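You operate a simulated robot arm through the tools that you are given. There is no shell and no other tool. Be economical: measure what you need, move in short steps, check, and stop when the job is done.

Carry out the task below with a simulated robot arm. There is one attempt and no reset: what you move stays moved.

TASK
Put the emptier banded tumbler from the fridge side worktop on the blue saucer.

It is judged by the outcome, as a careful person would: the job done as asked, and still so three seconds after it is handed in. It fails if anything else is knocked over, pushed out of place, dropped, spilled or broken.

THE ROBOT
A 7-joint arm with a two-finger parallel gripper, fixed in place. Base frame: the origin is at the foot of the arm, x ahead of it, y to its left, z up; the work surface is at about z = 0. Lengths are in m, angles in rad, forces in N, time in s.
With the tool pointing down near the work surface it reaches from about 0.22 to 0.58 m from the base axis. Its first joint turns from -1.152 to 1.152 rad. Payload 2.5 kg.
Tool frame: the origin (TCP) lies between the finger pads and is the grasp point; the fingertips stand 0.023 m ahead of it; z points along the fingers, y is the line along which they close. The gripper opens to 0.094 m. The fingers are 0.038 m wide and 0.01 m thick; the gripper's body (0.054 by 0.096 m) begins 0.039 m behind the TCP.
Orientation is that of the tool frame in the base frame, as a unit quaternion [w, x, y, z]. With the fingers straight down and closing along the base's y, the tool's x points along the base's -x, its y along +y and its z along -z.

THE INTERFACE
- The arm moves only by the tool send_rows. Its argument "plan" is text: rows parted by semicolons, each of 7 numbers parted by spaces: the shift along the tool's x, y, z in m, then the turn, a rotation vector about the tool's x, y, z in rad, then the opening, from 0 (shut) to 1 (fully open). In form: tx ty tz rx ry rz jaw; .... A call has 1 to 12 rows; each row shifts and turns the commanded pose from where the row before left it, along the tool's axes as they then stand. A row lasts 0.2 s, in which the tool goes at most 0.05 m and 0.15 rad; a call with a longer step from one row to the next is refused whole, and so is a gripper value outside its range. A pose out of reach is approached as far as the arm can. The call stops where the force on the tool passes 40 N (or 10 N more than at its start, if that is more) or the arm is blocked; 0.2 s more then pass. The fingers move at their own pace (about 0.108 m/s each) and stop on an object; they squeeze with about 45 N. The grip force told is the motor's: it shows also when the fingers shut on nothing. Time passes only in rows, and 0.2 s behind the last, so rows that do not move let the fingers close. It gives the time, the measured TCP pose, the force on the tool (base axes), the opening and the grip force at its end, in the units of the frame above (readings bear some noise), and new pictures: "pictures" is both (left out), scene, wrist or none.
- Cameras (640 x 400 px; columns grow to the right, rows downward): "scene" is fixed at [0.1193, -0.4112, 0.5366]; the picture's right is [0.81, -0.59, 0.00], its down [-0.38, -0.52, -0.77] and it looks along [0.45, 0.62, -0.64] (base axes); focal length 317 px, centre (320, 200). "wrist" rides on the gripper at [-0.039, 0, -0.044] in the tool frame; the picture's right is [0.00, -1.00, 0.00], its down [0.97, 0.00, -0.24] and it looks along [0.24, 0.00, 0.97] (tool axes); focal length 218 px, centre (320, 200).
- locate(camera, pixels): there is no depth. For up to 12 entries [column, row, z] of the newest picture of that camera ("zoom" is the newest enlarged one), the place [x, y] in the base frame at which the ray of that pixel passes the height z, good to about 0.002 m. No time passes.
- enlarge(camera, box): a new picture of the part [left, top, right, bottom] of that camera's present view, enlarged. No time passes.
- finish_job(): hands the job in; it is judged then, once.

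Work in short steps. Measure before you move; look again where a grasp or a placing could have gone wrong, and mend it. You have 60 turns and 120 pictures in all, the two below and enlarged ones among them. Open the gripper and draw the arm clear of the work before you hand the job in, unless the task says otherwise; then end with one line.

The tools are called after "Request:" by a JSON object that holds its "method" and its "body". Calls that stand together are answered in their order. send_rows: Moves the arm, as the interface text tells. Its arguments: {"type":"object","properties":{"plan":{"type":"string"},"pictures":{"type":"string","enum":["both","scene","wrist","none"]}},"required":["plan"]} The other tools are called the same way: locate (camera, pixels) gives the place at which the rays of pixels pass given heights; enlarge (camera, box) takes an enlarged picture of a part of a camera's view; finish_job () hands the job in.

At the start:

```text
time_s: 0.0
position: [0.4098, -0.0063, 0.2971]
tcp_rot: [0.0, 0.0, 1.0, 0.0]
contact_force: [0.5, 0.4, 0.3]
opening: 0.0939
gripper_force: 0.2
```

scene: 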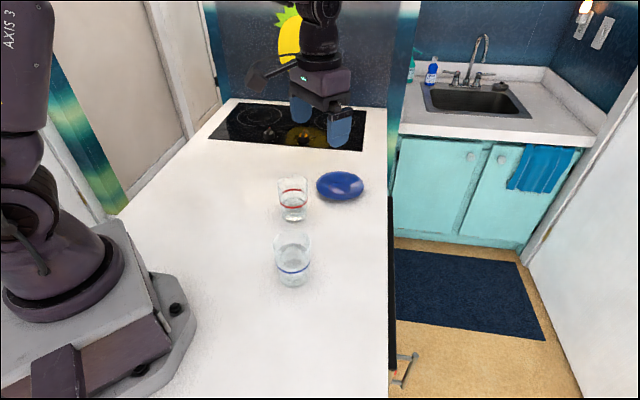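
wrist: 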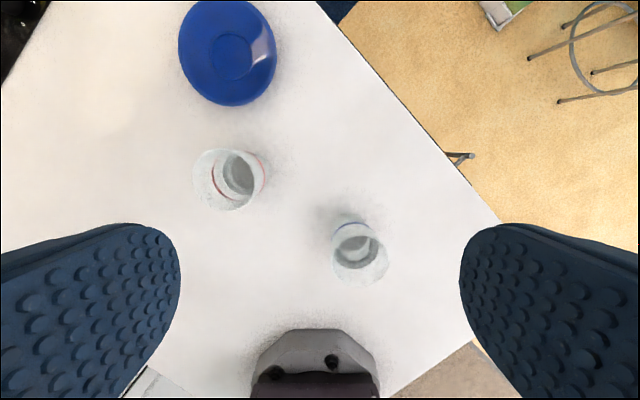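

Two tumblers: red band at about (293,198), blue band at about (292,260). I enlarge to compare their fill levels.

Request:
{"method": "enlarge", "body": {"camera": "scene", "box": [240, 160, 380, 300]}}

Request:
{"method": "enlarge", "body": {"camera": "wrist", "box": [170, 120, 410, 300]}}

```text
2.86 times, centred on (310, 230) of scene
```

zoom: 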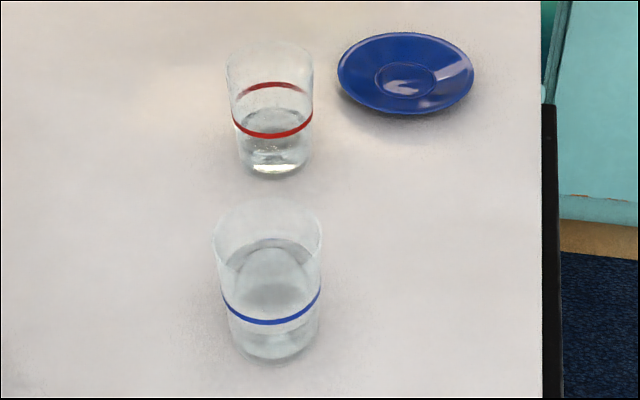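

```text
2.22 times, centred on (290, 210) of wrist
```

zoom: 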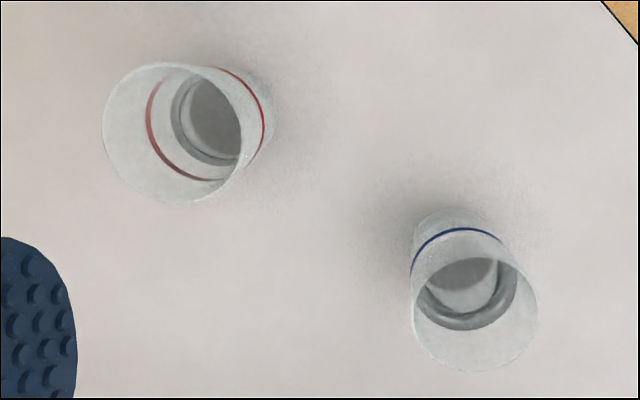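

The levels are not clear yet, so I take closer views.

Request:
{"method": "enlarge", "body": {"camera": "scene", "box": [265, 225, 321, 295]}}

Request:
{"method": "enlarge", "body": {"camera": "scene", "box": [265, 165, 321, 230]}}

Request:
{"method": "enlarge", "body": {"camera": "wrist", "box": [180, 135, 290, 220]}}

Request:
{"method": "enlarge", "body": {"camera": "wrist", "box": [310, 200, 410, 290]}}

Request:
{"method": "locate", "body": {"camera": "wrist", "pixels": [[240, 172, 0.0], [346, 225, 0.0], [217, 178, 0.08], [360, 262, 0.09], [230, 52, 0.0], [230, 52, 0.02]]}}

Request:
{"method": "locate", "body": {"camera": "scene", "pixels": [[293, 215, 0.0], [292, 278, 0.0], [293, 221, 0], [292, 287, 0], [340, 187, 0.01], [316, 187, 0.015], [364, 187, 0.015], [340, 172, 0.015], [340, 201, 0.01]]}}

```text
5.71 times, centred on (293, 260) of scene
```

zoom: 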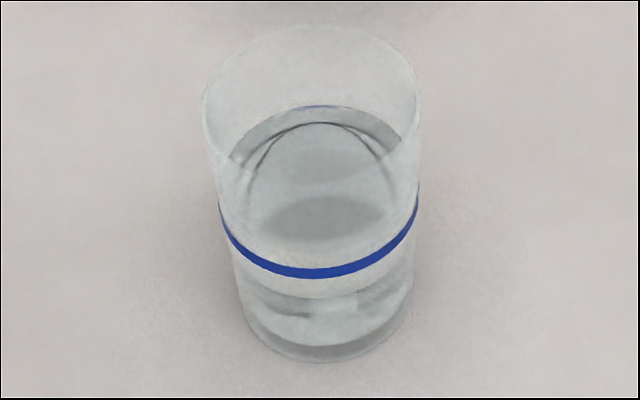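

```text
6.15 times, centred on (293, 198) of scene
```

zoom: 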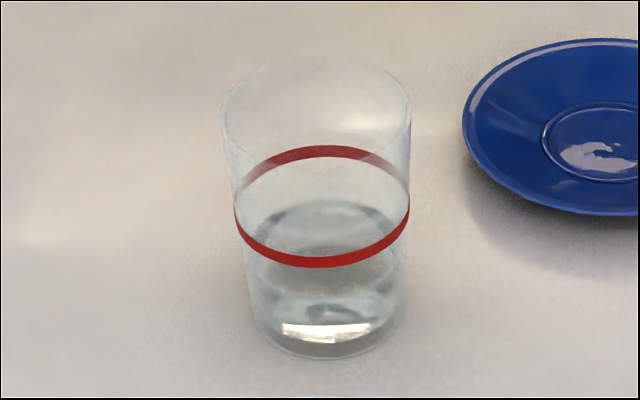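

```text
4.71 times, centred on (235, 178) of wrist
```

zoom: 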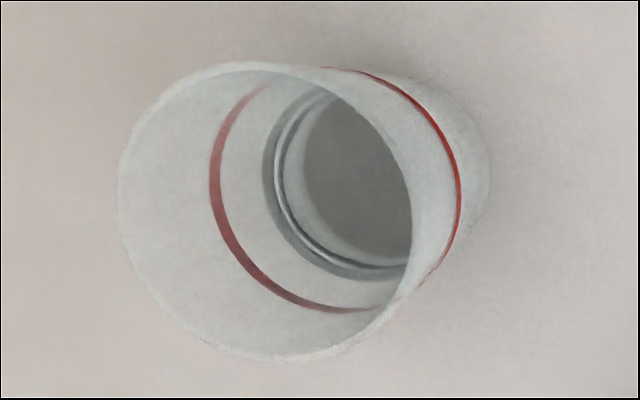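

```text
4.44 times, centred on (360, 245) of wrist
```

zoom: 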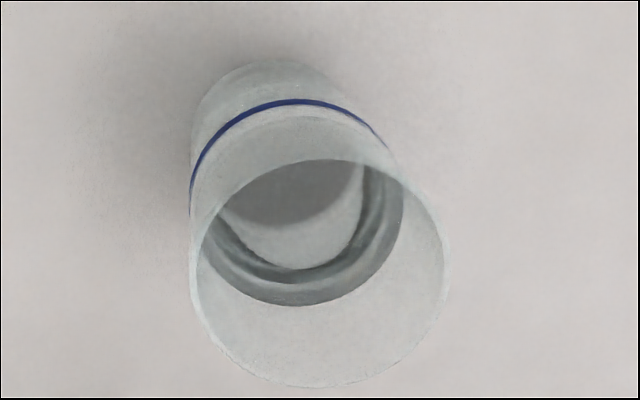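

```text
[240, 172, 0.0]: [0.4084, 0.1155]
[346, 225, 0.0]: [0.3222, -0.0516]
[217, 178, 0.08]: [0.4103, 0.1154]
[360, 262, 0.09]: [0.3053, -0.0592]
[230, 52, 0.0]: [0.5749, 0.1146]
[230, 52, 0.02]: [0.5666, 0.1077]
```

```text
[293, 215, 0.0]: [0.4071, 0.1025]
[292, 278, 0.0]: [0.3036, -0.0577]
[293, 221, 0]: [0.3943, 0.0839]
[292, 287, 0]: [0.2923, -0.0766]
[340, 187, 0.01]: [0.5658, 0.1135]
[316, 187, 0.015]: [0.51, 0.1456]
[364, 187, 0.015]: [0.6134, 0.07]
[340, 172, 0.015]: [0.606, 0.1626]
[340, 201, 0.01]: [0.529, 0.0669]
```

Red: the water surface lies below its band (inside band dry all round). Blue: the water is at or above its band. So the red-banded tumbler is the emptier one; I fix its height and axis by matching the two views.

Request:
{"method": "locate", "body": {"camera": "wrist", "pixels": [[222.7, 180, 0.07], [222.7, 180, 0.08], [222.7, 180, 0.09], [222.7, 180, 0.1], [231, 55, 0.005], [231, 55, 0.015], [229, 2, 0.02], [229, 104, 0.02], [178, 50, 0.02], [276, 55, 0.02]]}}

Request:
{"method": "locate", "body": {"camera": "scene", "pixels": [[292.3, 183, 0.07], [292.3, 183, 0.08], [292.3, 183, 0.09], [292.3, 183, 0.1], [276.7, 183, 0.08], [307.6, 183, 0.08], [341, 188, 0.005], [341, 188, 0.015]]}}

Request:
{"method": "enlarge", "body": {"camera": "scene", "box": [305, 160, 375, 210]}}

```text
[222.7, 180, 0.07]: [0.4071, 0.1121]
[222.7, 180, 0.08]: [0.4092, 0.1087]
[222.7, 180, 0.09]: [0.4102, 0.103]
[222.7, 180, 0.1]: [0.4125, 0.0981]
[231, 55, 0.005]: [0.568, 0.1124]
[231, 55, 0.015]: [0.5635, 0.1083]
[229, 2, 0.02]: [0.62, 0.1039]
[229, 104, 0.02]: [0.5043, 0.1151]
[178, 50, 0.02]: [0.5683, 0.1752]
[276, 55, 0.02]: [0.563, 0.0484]
```

```text
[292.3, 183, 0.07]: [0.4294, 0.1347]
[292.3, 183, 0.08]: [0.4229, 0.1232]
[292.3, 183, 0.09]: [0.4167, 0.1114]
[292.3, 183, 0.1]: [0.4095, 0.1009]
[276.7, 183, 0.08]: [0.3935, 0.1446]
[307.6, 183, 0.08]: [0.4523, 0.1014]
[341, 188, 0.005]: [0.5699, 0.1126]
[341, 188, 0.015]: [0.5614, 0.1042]
```

```text
8.00 times, centred on (340, 185) of scene
```

zoom: 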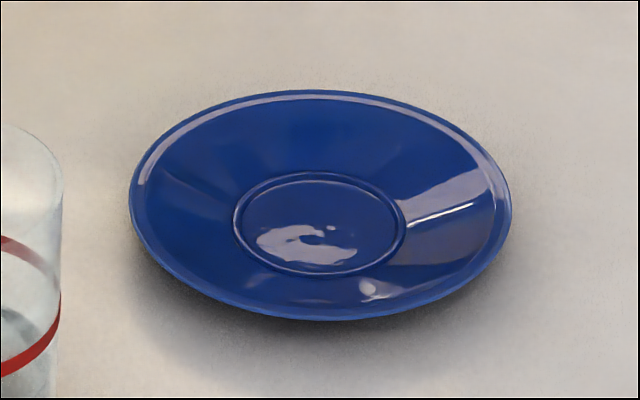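

Rim height ≈0.095, axis ≈(0.411, 0.106). Saucer centre ≈(0.566, 0.111). I move above the tumbler.

Request:
{"method": "send_rows", "body": {"plan": "0 0.037 0.02 0 0 0 1; 0 0.037 0.02 0 0 0 1; -0.001 0.038 0.02 0 0 0 1; 0 0 0 0 0 0 1"}}

```text
time_s: 1.0
position: [0.4093, 0.104, 0.2378]
tcp_rot: [0.0, 0.0, 1.0, 0.001]
contact_force: [0.1, -0.8, -0.5]
opening: 0.094
gripper_force: 0.0
```

scene: 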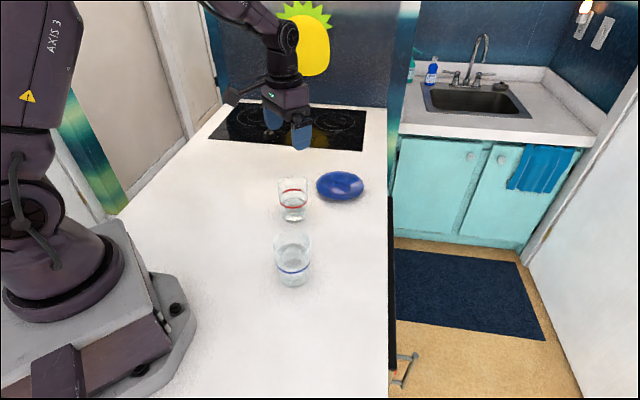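
wrist: 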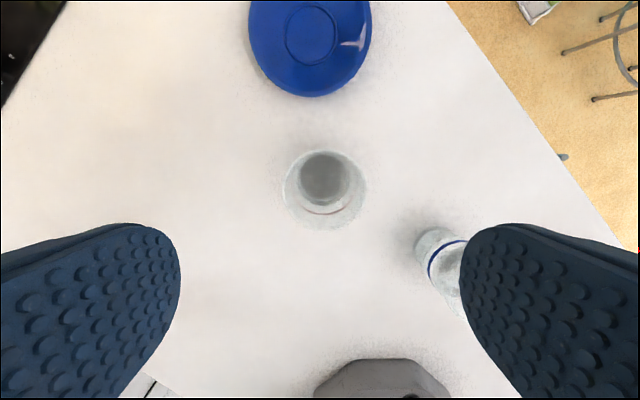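

Rim centre is at about (325,190), nearly centred in y. I measure it together with the saucer well.

Request:
{"method": "enlarge", "body": {"camera": "wrist", "box": [240, 0, 400, 240]}}

Request:
{"method": "locate", "body": {"camera": "wrist", "pixels": [[324.5, 189, 0.095], [283, 189, 0.095], [367, 189, 0.095], [325, 150, 0.095], [325, 230, 0.095], [325, 178, 0.0], [311, 36, 0.005], [311, 36, 0.01], [285, 36, 0.005], [338, 36, 0.005]]}}

```text
1.67 times, centred on (320, 120) of wrist
```

zoom: 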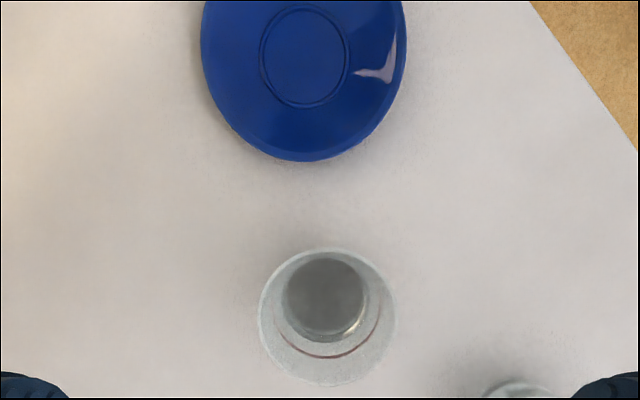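

```text
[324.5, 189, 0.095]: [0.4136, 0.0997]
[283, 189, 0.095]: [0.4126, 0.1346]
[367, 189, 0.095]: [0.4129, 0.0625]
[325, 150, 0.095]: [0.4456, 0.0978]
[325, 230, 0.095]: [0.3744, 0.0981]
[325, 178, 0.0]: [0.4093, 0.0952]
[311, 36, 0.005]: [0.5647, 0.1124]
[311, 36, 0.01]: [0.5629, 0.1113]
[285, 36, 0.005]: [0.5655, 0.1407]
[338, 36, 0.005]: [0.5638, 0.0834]
```

Tumbler axis ≈(0.411, 0.100), rim height ≈0.098, diameter ≈0.072. I correct sideways, go down to just above the rim and look.

Request:
{"method": "send_rows", "body": {"plan": "-0.0015 -0.004 0.02 0 0 0 1; 0 0 0.04 0 0 0 1; 0 0 0.04 0 0 0 1; 0 0 0 0 0 0 1"}}

```text
time_s: 2.0
position: [0.4139, 0.0984, 0.1389]
tcp_rot: [0.001, 0.0, 1.0, 0.0]
contact_force: [0.6, 0.1, 0.8]
opening: 0.0941
gripper_force: 0.2
```

scene: 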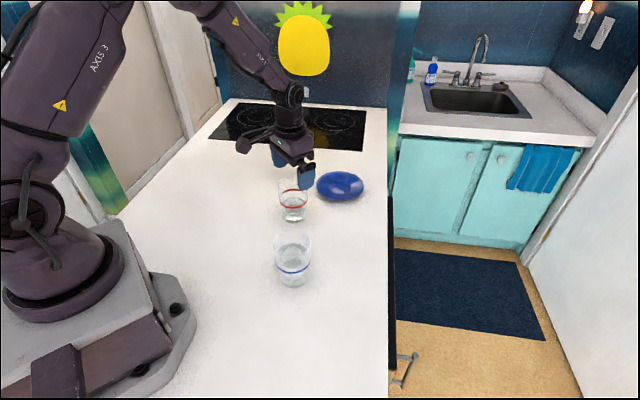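
wrist: 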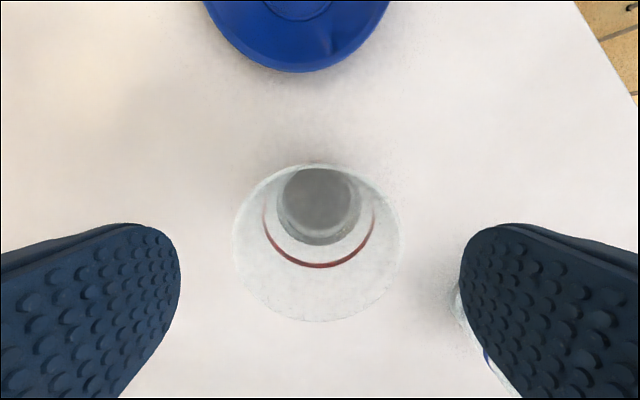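

The rim centre is at about (317,243), well centred between the fingers. I check the fore-aft position.

Request:
{"method": "locate", "body": {"camera": "wrist", "pixels": [[317, 243, 0.095], [317, 243, 0.1], [317, 164, 0.097], [317, 322, 0.097], [232, 240, 0.097], [402, 240, 0.097]]}}

```text
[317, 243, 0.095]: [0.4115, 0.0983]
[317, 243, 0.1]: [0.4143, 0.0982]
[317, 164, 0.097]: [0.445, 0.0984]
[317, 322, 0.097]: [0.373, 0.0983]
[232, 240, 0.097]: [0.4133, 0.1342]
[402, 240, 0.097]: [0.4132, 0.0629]
```

Centre ≈(0.411, 0.0985). I go down to z≈0.07 and close.

Request:
{"method": "send_rows", "body": {"plan": "0.001 0 0.025 0 0 0 1; 0 0 0.025 0 0 0 1; 0 0 0.019 0 0 0 1; 0 0 0 0 0 0 1; 0 0 0 0 0 0 0.7; 0 0 0 0 0 0 0.4; 0 0 0 0 0 0 0.4"}}

```text
time_s: 3.6
position: [0.4101, 0.0982, 0.068]
tcp_rot: [0.0, 0.0, 1.0, 0.0]
contact_force: [-0.5, -0.5, -0.1]
opening: 0.0707
gripper_force: 45.1
```

scene: 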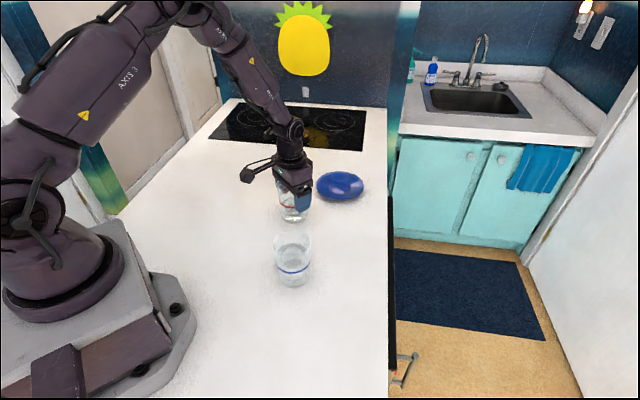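
wrist: 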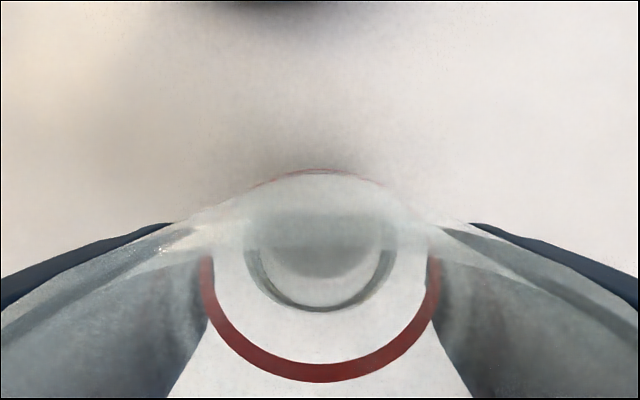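

Gripped at 0.0707 with 45 N. I lift gently by 0.06.

Request:
{"method": "send_rows", "body": {"plan": "0 0 -0.01 0 0 0 0.4; 0 0 -0.015 0 0 0 0.4; 0 0 -0.015 0 0 0 0.4; 0 0 -0.012 0 0 0 0.4; 0 0 -0.008 0 0 0 0.4; 0 0 0 0 0 0 0.4"}}

```text
time_s: 5.0
position: [0.4116, 0.0994, 0.1286]
tcp_rot: [0.0, 0.0, 1.0, 0.0]
contact_force: [1.2, 0.2, -2.2]
opening: 0.0706
gripper_force: 44.6
```

scene: 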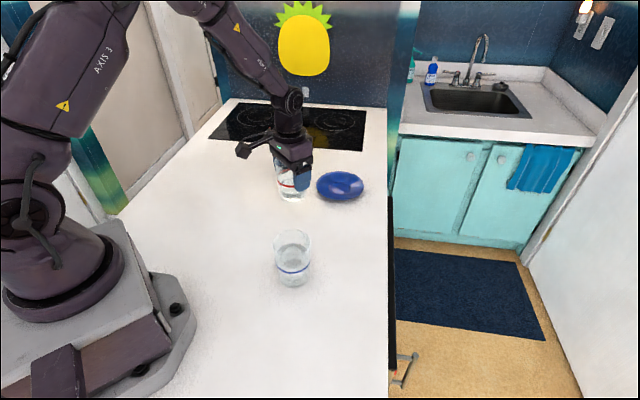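
wrist: 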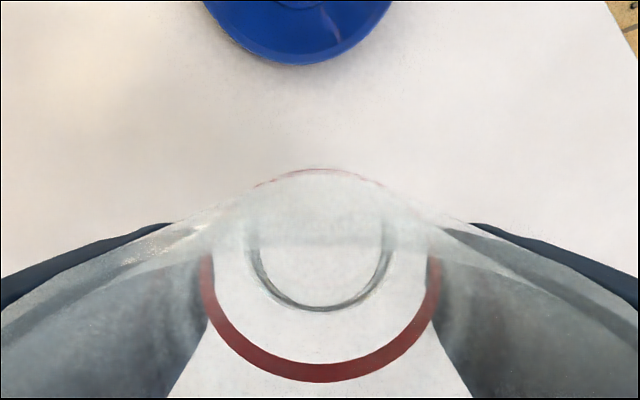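

Held and stable. I move smoothly over the saucer at this height (tumbler foot ≈0.06, saucer rim ≈0.02).

Request:
{"method": "send_rows", "body": {"plan": "-0.007 0.00125 0 0 0 0 0.4; -0.012 0.00125 0 0 0 0 0.4; -0.017 0.00125 0 0 0 0 0.4; -0.019 0.00125 0 0 0 0 0.4; -0.02 0.00125 0 0 0 0 0.4; -0.02 0.00125 0 0 0 0 0.4; -0.019 0.00125 0 0 0 0 0.4; -0.017 0.00125 0 0 0 0 0.4; -0.013 0.00125 0 0 0 0 0.4; -0.0075 0.00125 0 0 0 0 0.4; -0.003 0 0 0 0 0 0.4; 0 0 0 0 0 0 0.4"}}

```text
time_s: 7.6
position: [0.5649, 0.1117, 0.1277]
tcp_rot: [0.0, 0.0, 1.0, 0.0]
contact_force: [-0.2, -0.1, -2.4]
opening: 0.0709
gripper_force: 44.7
```

scene: 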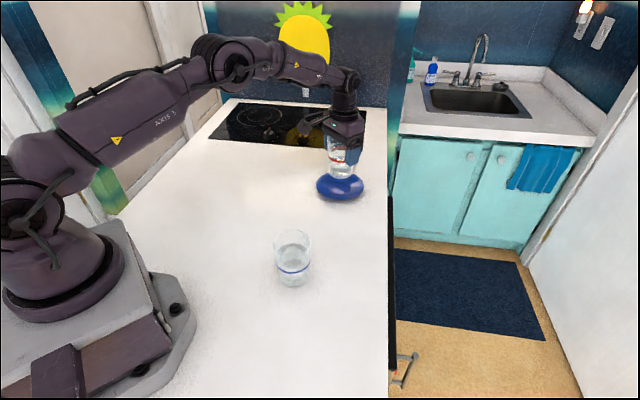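
wrist: 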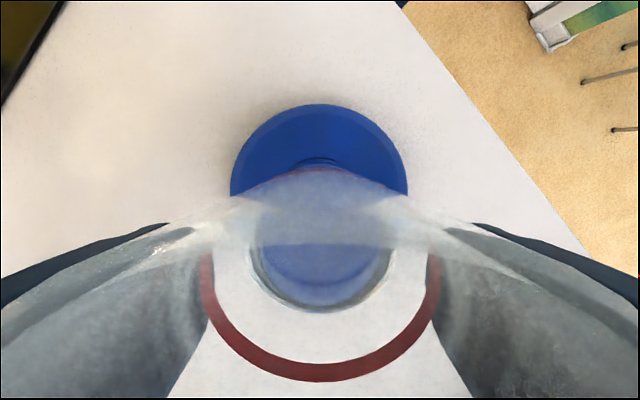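

Sideways it is centred (saucer edges at columns 230 and 408). I check the far edge fore-aft.

Request:
{"method": "locate", "body": {"camera": "wrist", "pixels": [[319, 104, 0.015], [319, 104, 0.02], [230, 185, 0.02], [408, 185, 0.02], [319, 158, 0.006]]}}

Request:
{"method": "enlarge", "body": {"camera": "scene", "box": [300, 100, 380, 210]}}

```text
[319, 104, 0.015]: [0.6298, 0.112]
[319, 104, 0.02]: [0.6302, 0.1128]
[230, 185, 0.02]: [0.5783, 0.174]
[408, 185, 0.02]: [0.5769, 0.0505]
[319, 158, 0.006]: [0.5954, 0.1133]
```

```text
3.64 times, centred on (340, 155) of scene
```

zoom: 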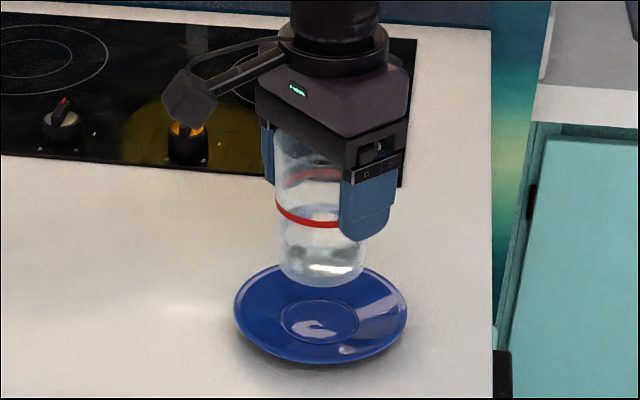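

Saucer centre x ≈0.567. I shift 2 mm forward and lower to z≈0.083.

Request:
{"method": "send_rows", "body": {"plan": "-0.002 0 0.01 0 0 0 0.4; 0 0 0.012 0 0 0 0.4; 0 0 0.012 0 0 0 0.4; 0 0 0.008 0 0 0 0.4; 0 0 0.003 0 0 0 0.4; 0 0 0 0 0 0 0.4"}}

Request:
{"method": "enlarge", "body": {"camera": "scene", "box": [300, 130, 380, 210]}}

```text
time_s: 9.0
position: [0.566, 0.1128, 0.0828]
tcp_rot: [0.0, 0.0, 1.0, 0.0]
contact_force: [-0.3, -0.3, -3.3]
opening: 0.0706
gripper_force: 45.2
```

scene: 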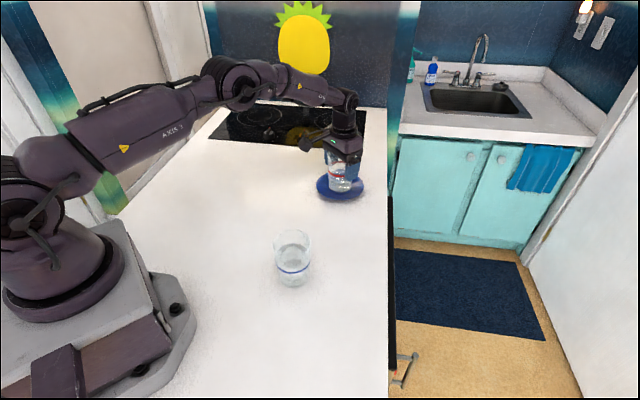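
wrist: 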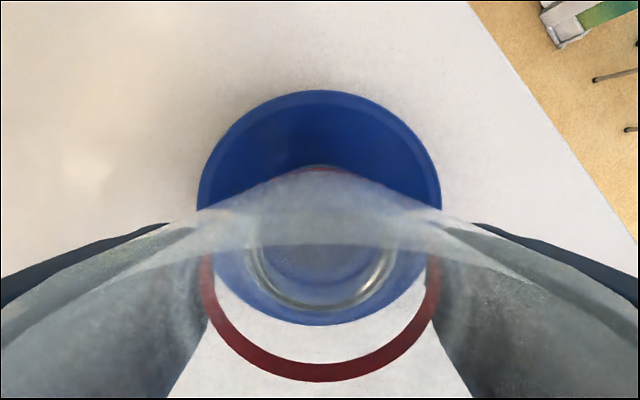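

```text
5.00 times, centred on (340, 170) of scene
```

zoom: 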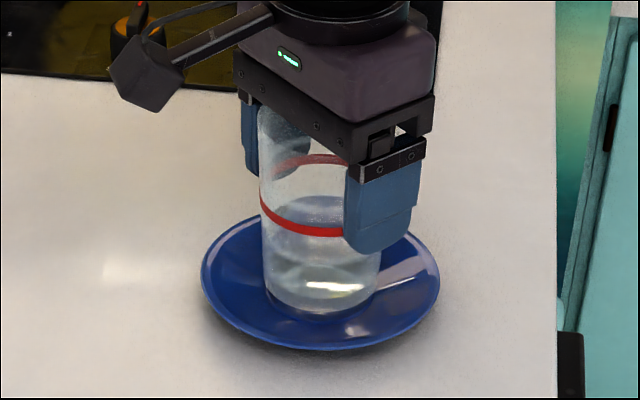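

Close to contact and centred. I lower in 2 mm steps and watch the force.

Request:
{"method": "send_rows", "body": {"plan": "0 0 0.002 0 0 0 0.4; 0 0 0.002 0 0 0 0.4; 0 0 0 0 0 0 0.4", "pictures": "none"}}

```text
time_s: 9.8
position: [0.5652, 0.1136, 0.0786]
tcp_rot: [0.0, -0.001, 1.0, 0.0]
contact_force: [-0.4, 0.1, -2.5]
opening: 0.0707
gripper_force: 44.9
```

Request:
{"method": "send_rows", "body": {"plan": "0 0 0.0015 0 0 0 0.4; 0 0 0.0015 0 0 0 0.4; 0 0 0 0 0 0 0.4", "pictures": "none"}}

```text
time_s: 10.6
position: [0.5666, 0.1131, 0.0764]
tcp_rot: [0.0, 0.001, 1.0, 0.0]
contact_force: [-0.4, 0.1, -3.2]
opening: 0.0706
gripper_force: 44.7
```

No contact yet; I go on down.

Request:
{"method": "send_rows", "body": {"plan": "0 0 0.001 0 0 0 0.4; 0 0 0.001 0 0 0 0.4; 0 0 0 0 0 0 0.4", "pictures": "none"}}

```text
time_s: 11.4
position: [0.5676, 0.1129, 0.0736]
tcp_rot: [0.0, 0.0, 1.0, 0.0]
contact_force: [0.5, -0.2, 0.0]
opening: 0.0707
gripper_force: 45.2
```

The weight has come off (force 0), so it is touching. I nudge down another 0.5 mm to confirm.

Request:
{"method": "send_rows", "body": {"plan": "0 0 0.0005 0 0 0 0.4; 0 0 0 0 0 0 0.4"}}

Request:
{"method": "enlarge", "body": {"camera": "scene", "box": [300, 130, 380, 210]}}

```text
time_s: 12.0
position: [0.5676, 0.1111, 0.0735]
tcp_rot: [0.001, 0.0, 1.0, 0.0]
contact_force: [-1.8, -1.1, 5.6]
opening: 0.0707
gripper_force: 45.6
```

scene: 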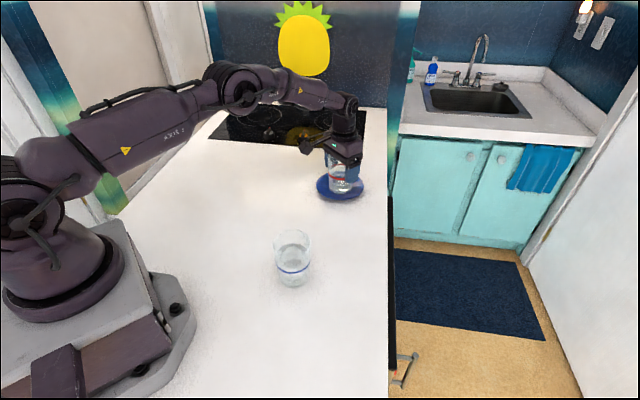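
wrist: 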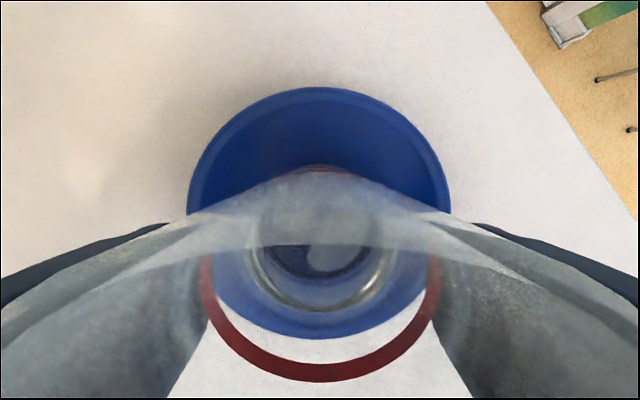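

```text
5.00 times, centred on (340, 170) of scene
```

zoom: 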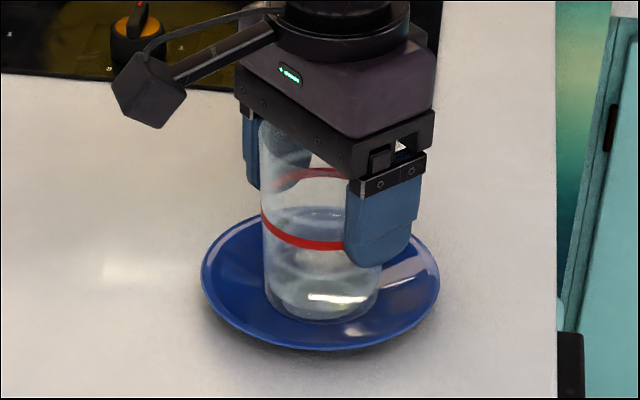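

Contact confirmed (about 8 N), tumbler upright and centred on the saucer. I open gradually.

Request:
{"method": "send_rows", "body": {"plan": "0 0 -0.0003 0 0 0 0.76; 0 0 0 0 0 0 0.8; 0 0 0 0 0 0 0.9; 0 0 0 0 0 0 1; 0 0 0 0 0 0 1"}}

```text
time_s: 13.2
position: [0.5656, 0.1122, 0.0736]
tcp_rot: [0.0, 0.0, 1.0, 0.0]
contact_force: [0.7, -0.4, 0.0]
opening: 0.0938
gripper_force: 0.0
```

scene: 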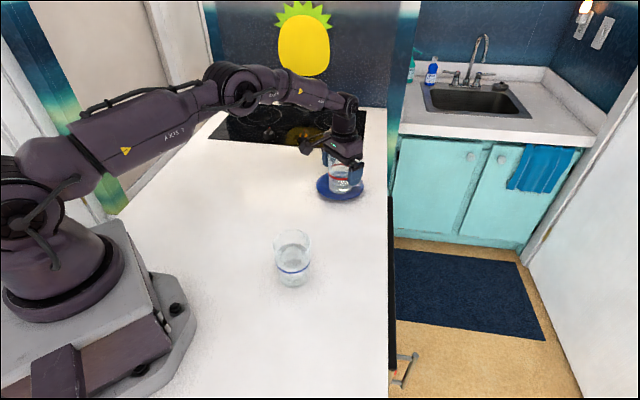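
wrist: 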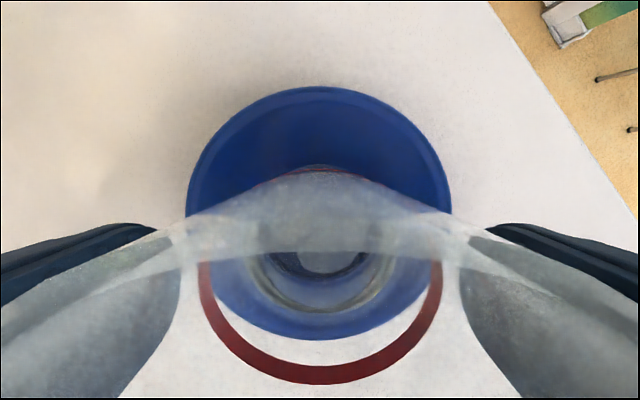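

Released, fingers clear on both sides. I rise straight up, then draw back.

Request:
{"method": "send_rows", "body": {"plan": "0 0 -0.01 0 0 0 1; 0 0 -0.015 0 0 0 1; 0 0 -0.02 0 0 0 1; 0 0 -0.02 0 0 0 1; 0 0 -0.02 0 0 0 1; 0.02 0 -0.02 0 0 0 1; 0.03 0 -0.02 0 0 0 1; 0.04 0 -0.01 0 0 0 1; 0.04 0 0 0 0 0 1; 0.03 0 0 0 0 0 1; 0 0 0 0 0 0 1"}}

Request:
{"method": "enlarge", "body": {"camera": "scene", "box": [260, 130, 400, 300]}}

```text
time_s: 15.6
position: [0.4057, 0.114, 0.21]
tcp_rot: [0.001, 0.0, 1.0, 0.0]
contact_force: [0.1, -0.9, 0.6]
opening: 0.0939
gripper_force: 0.2
```

scene: 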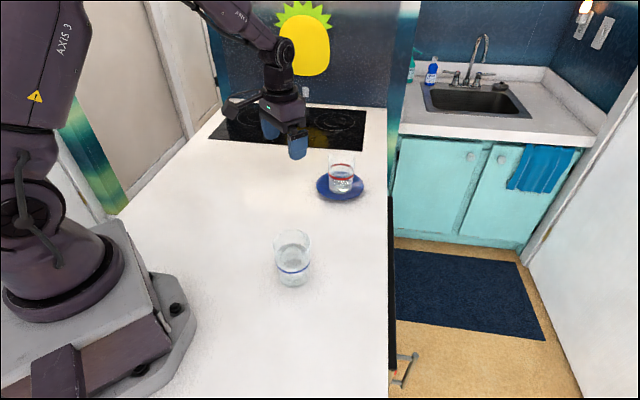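
wrist: 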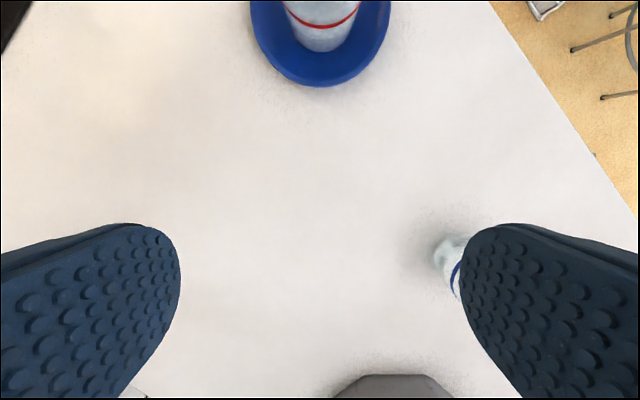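

```text
2.35 times, centred on (330, 215) of scene
```

zoom: 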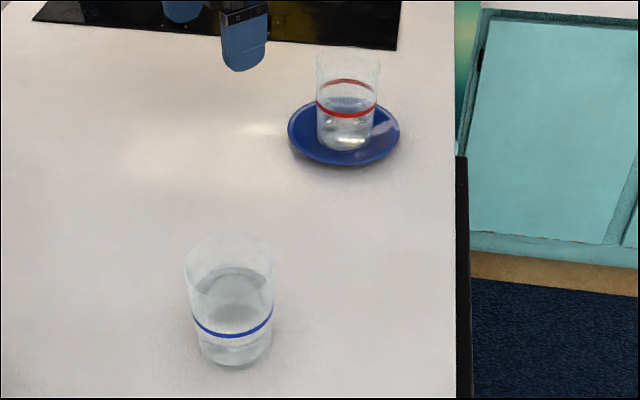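

The red-banded tumbler stands upright on the saucer, the blue-banded one is untouched and the arm is clear. I hand in.

Request:
{"method": "finish_job", "body": {}}

```text
The job is handed in.
```

The red-banded tumbler, the emptier of the two, is standing upright and centred on the blue saucer; nothing else was moved, and the gripper is open and clear.
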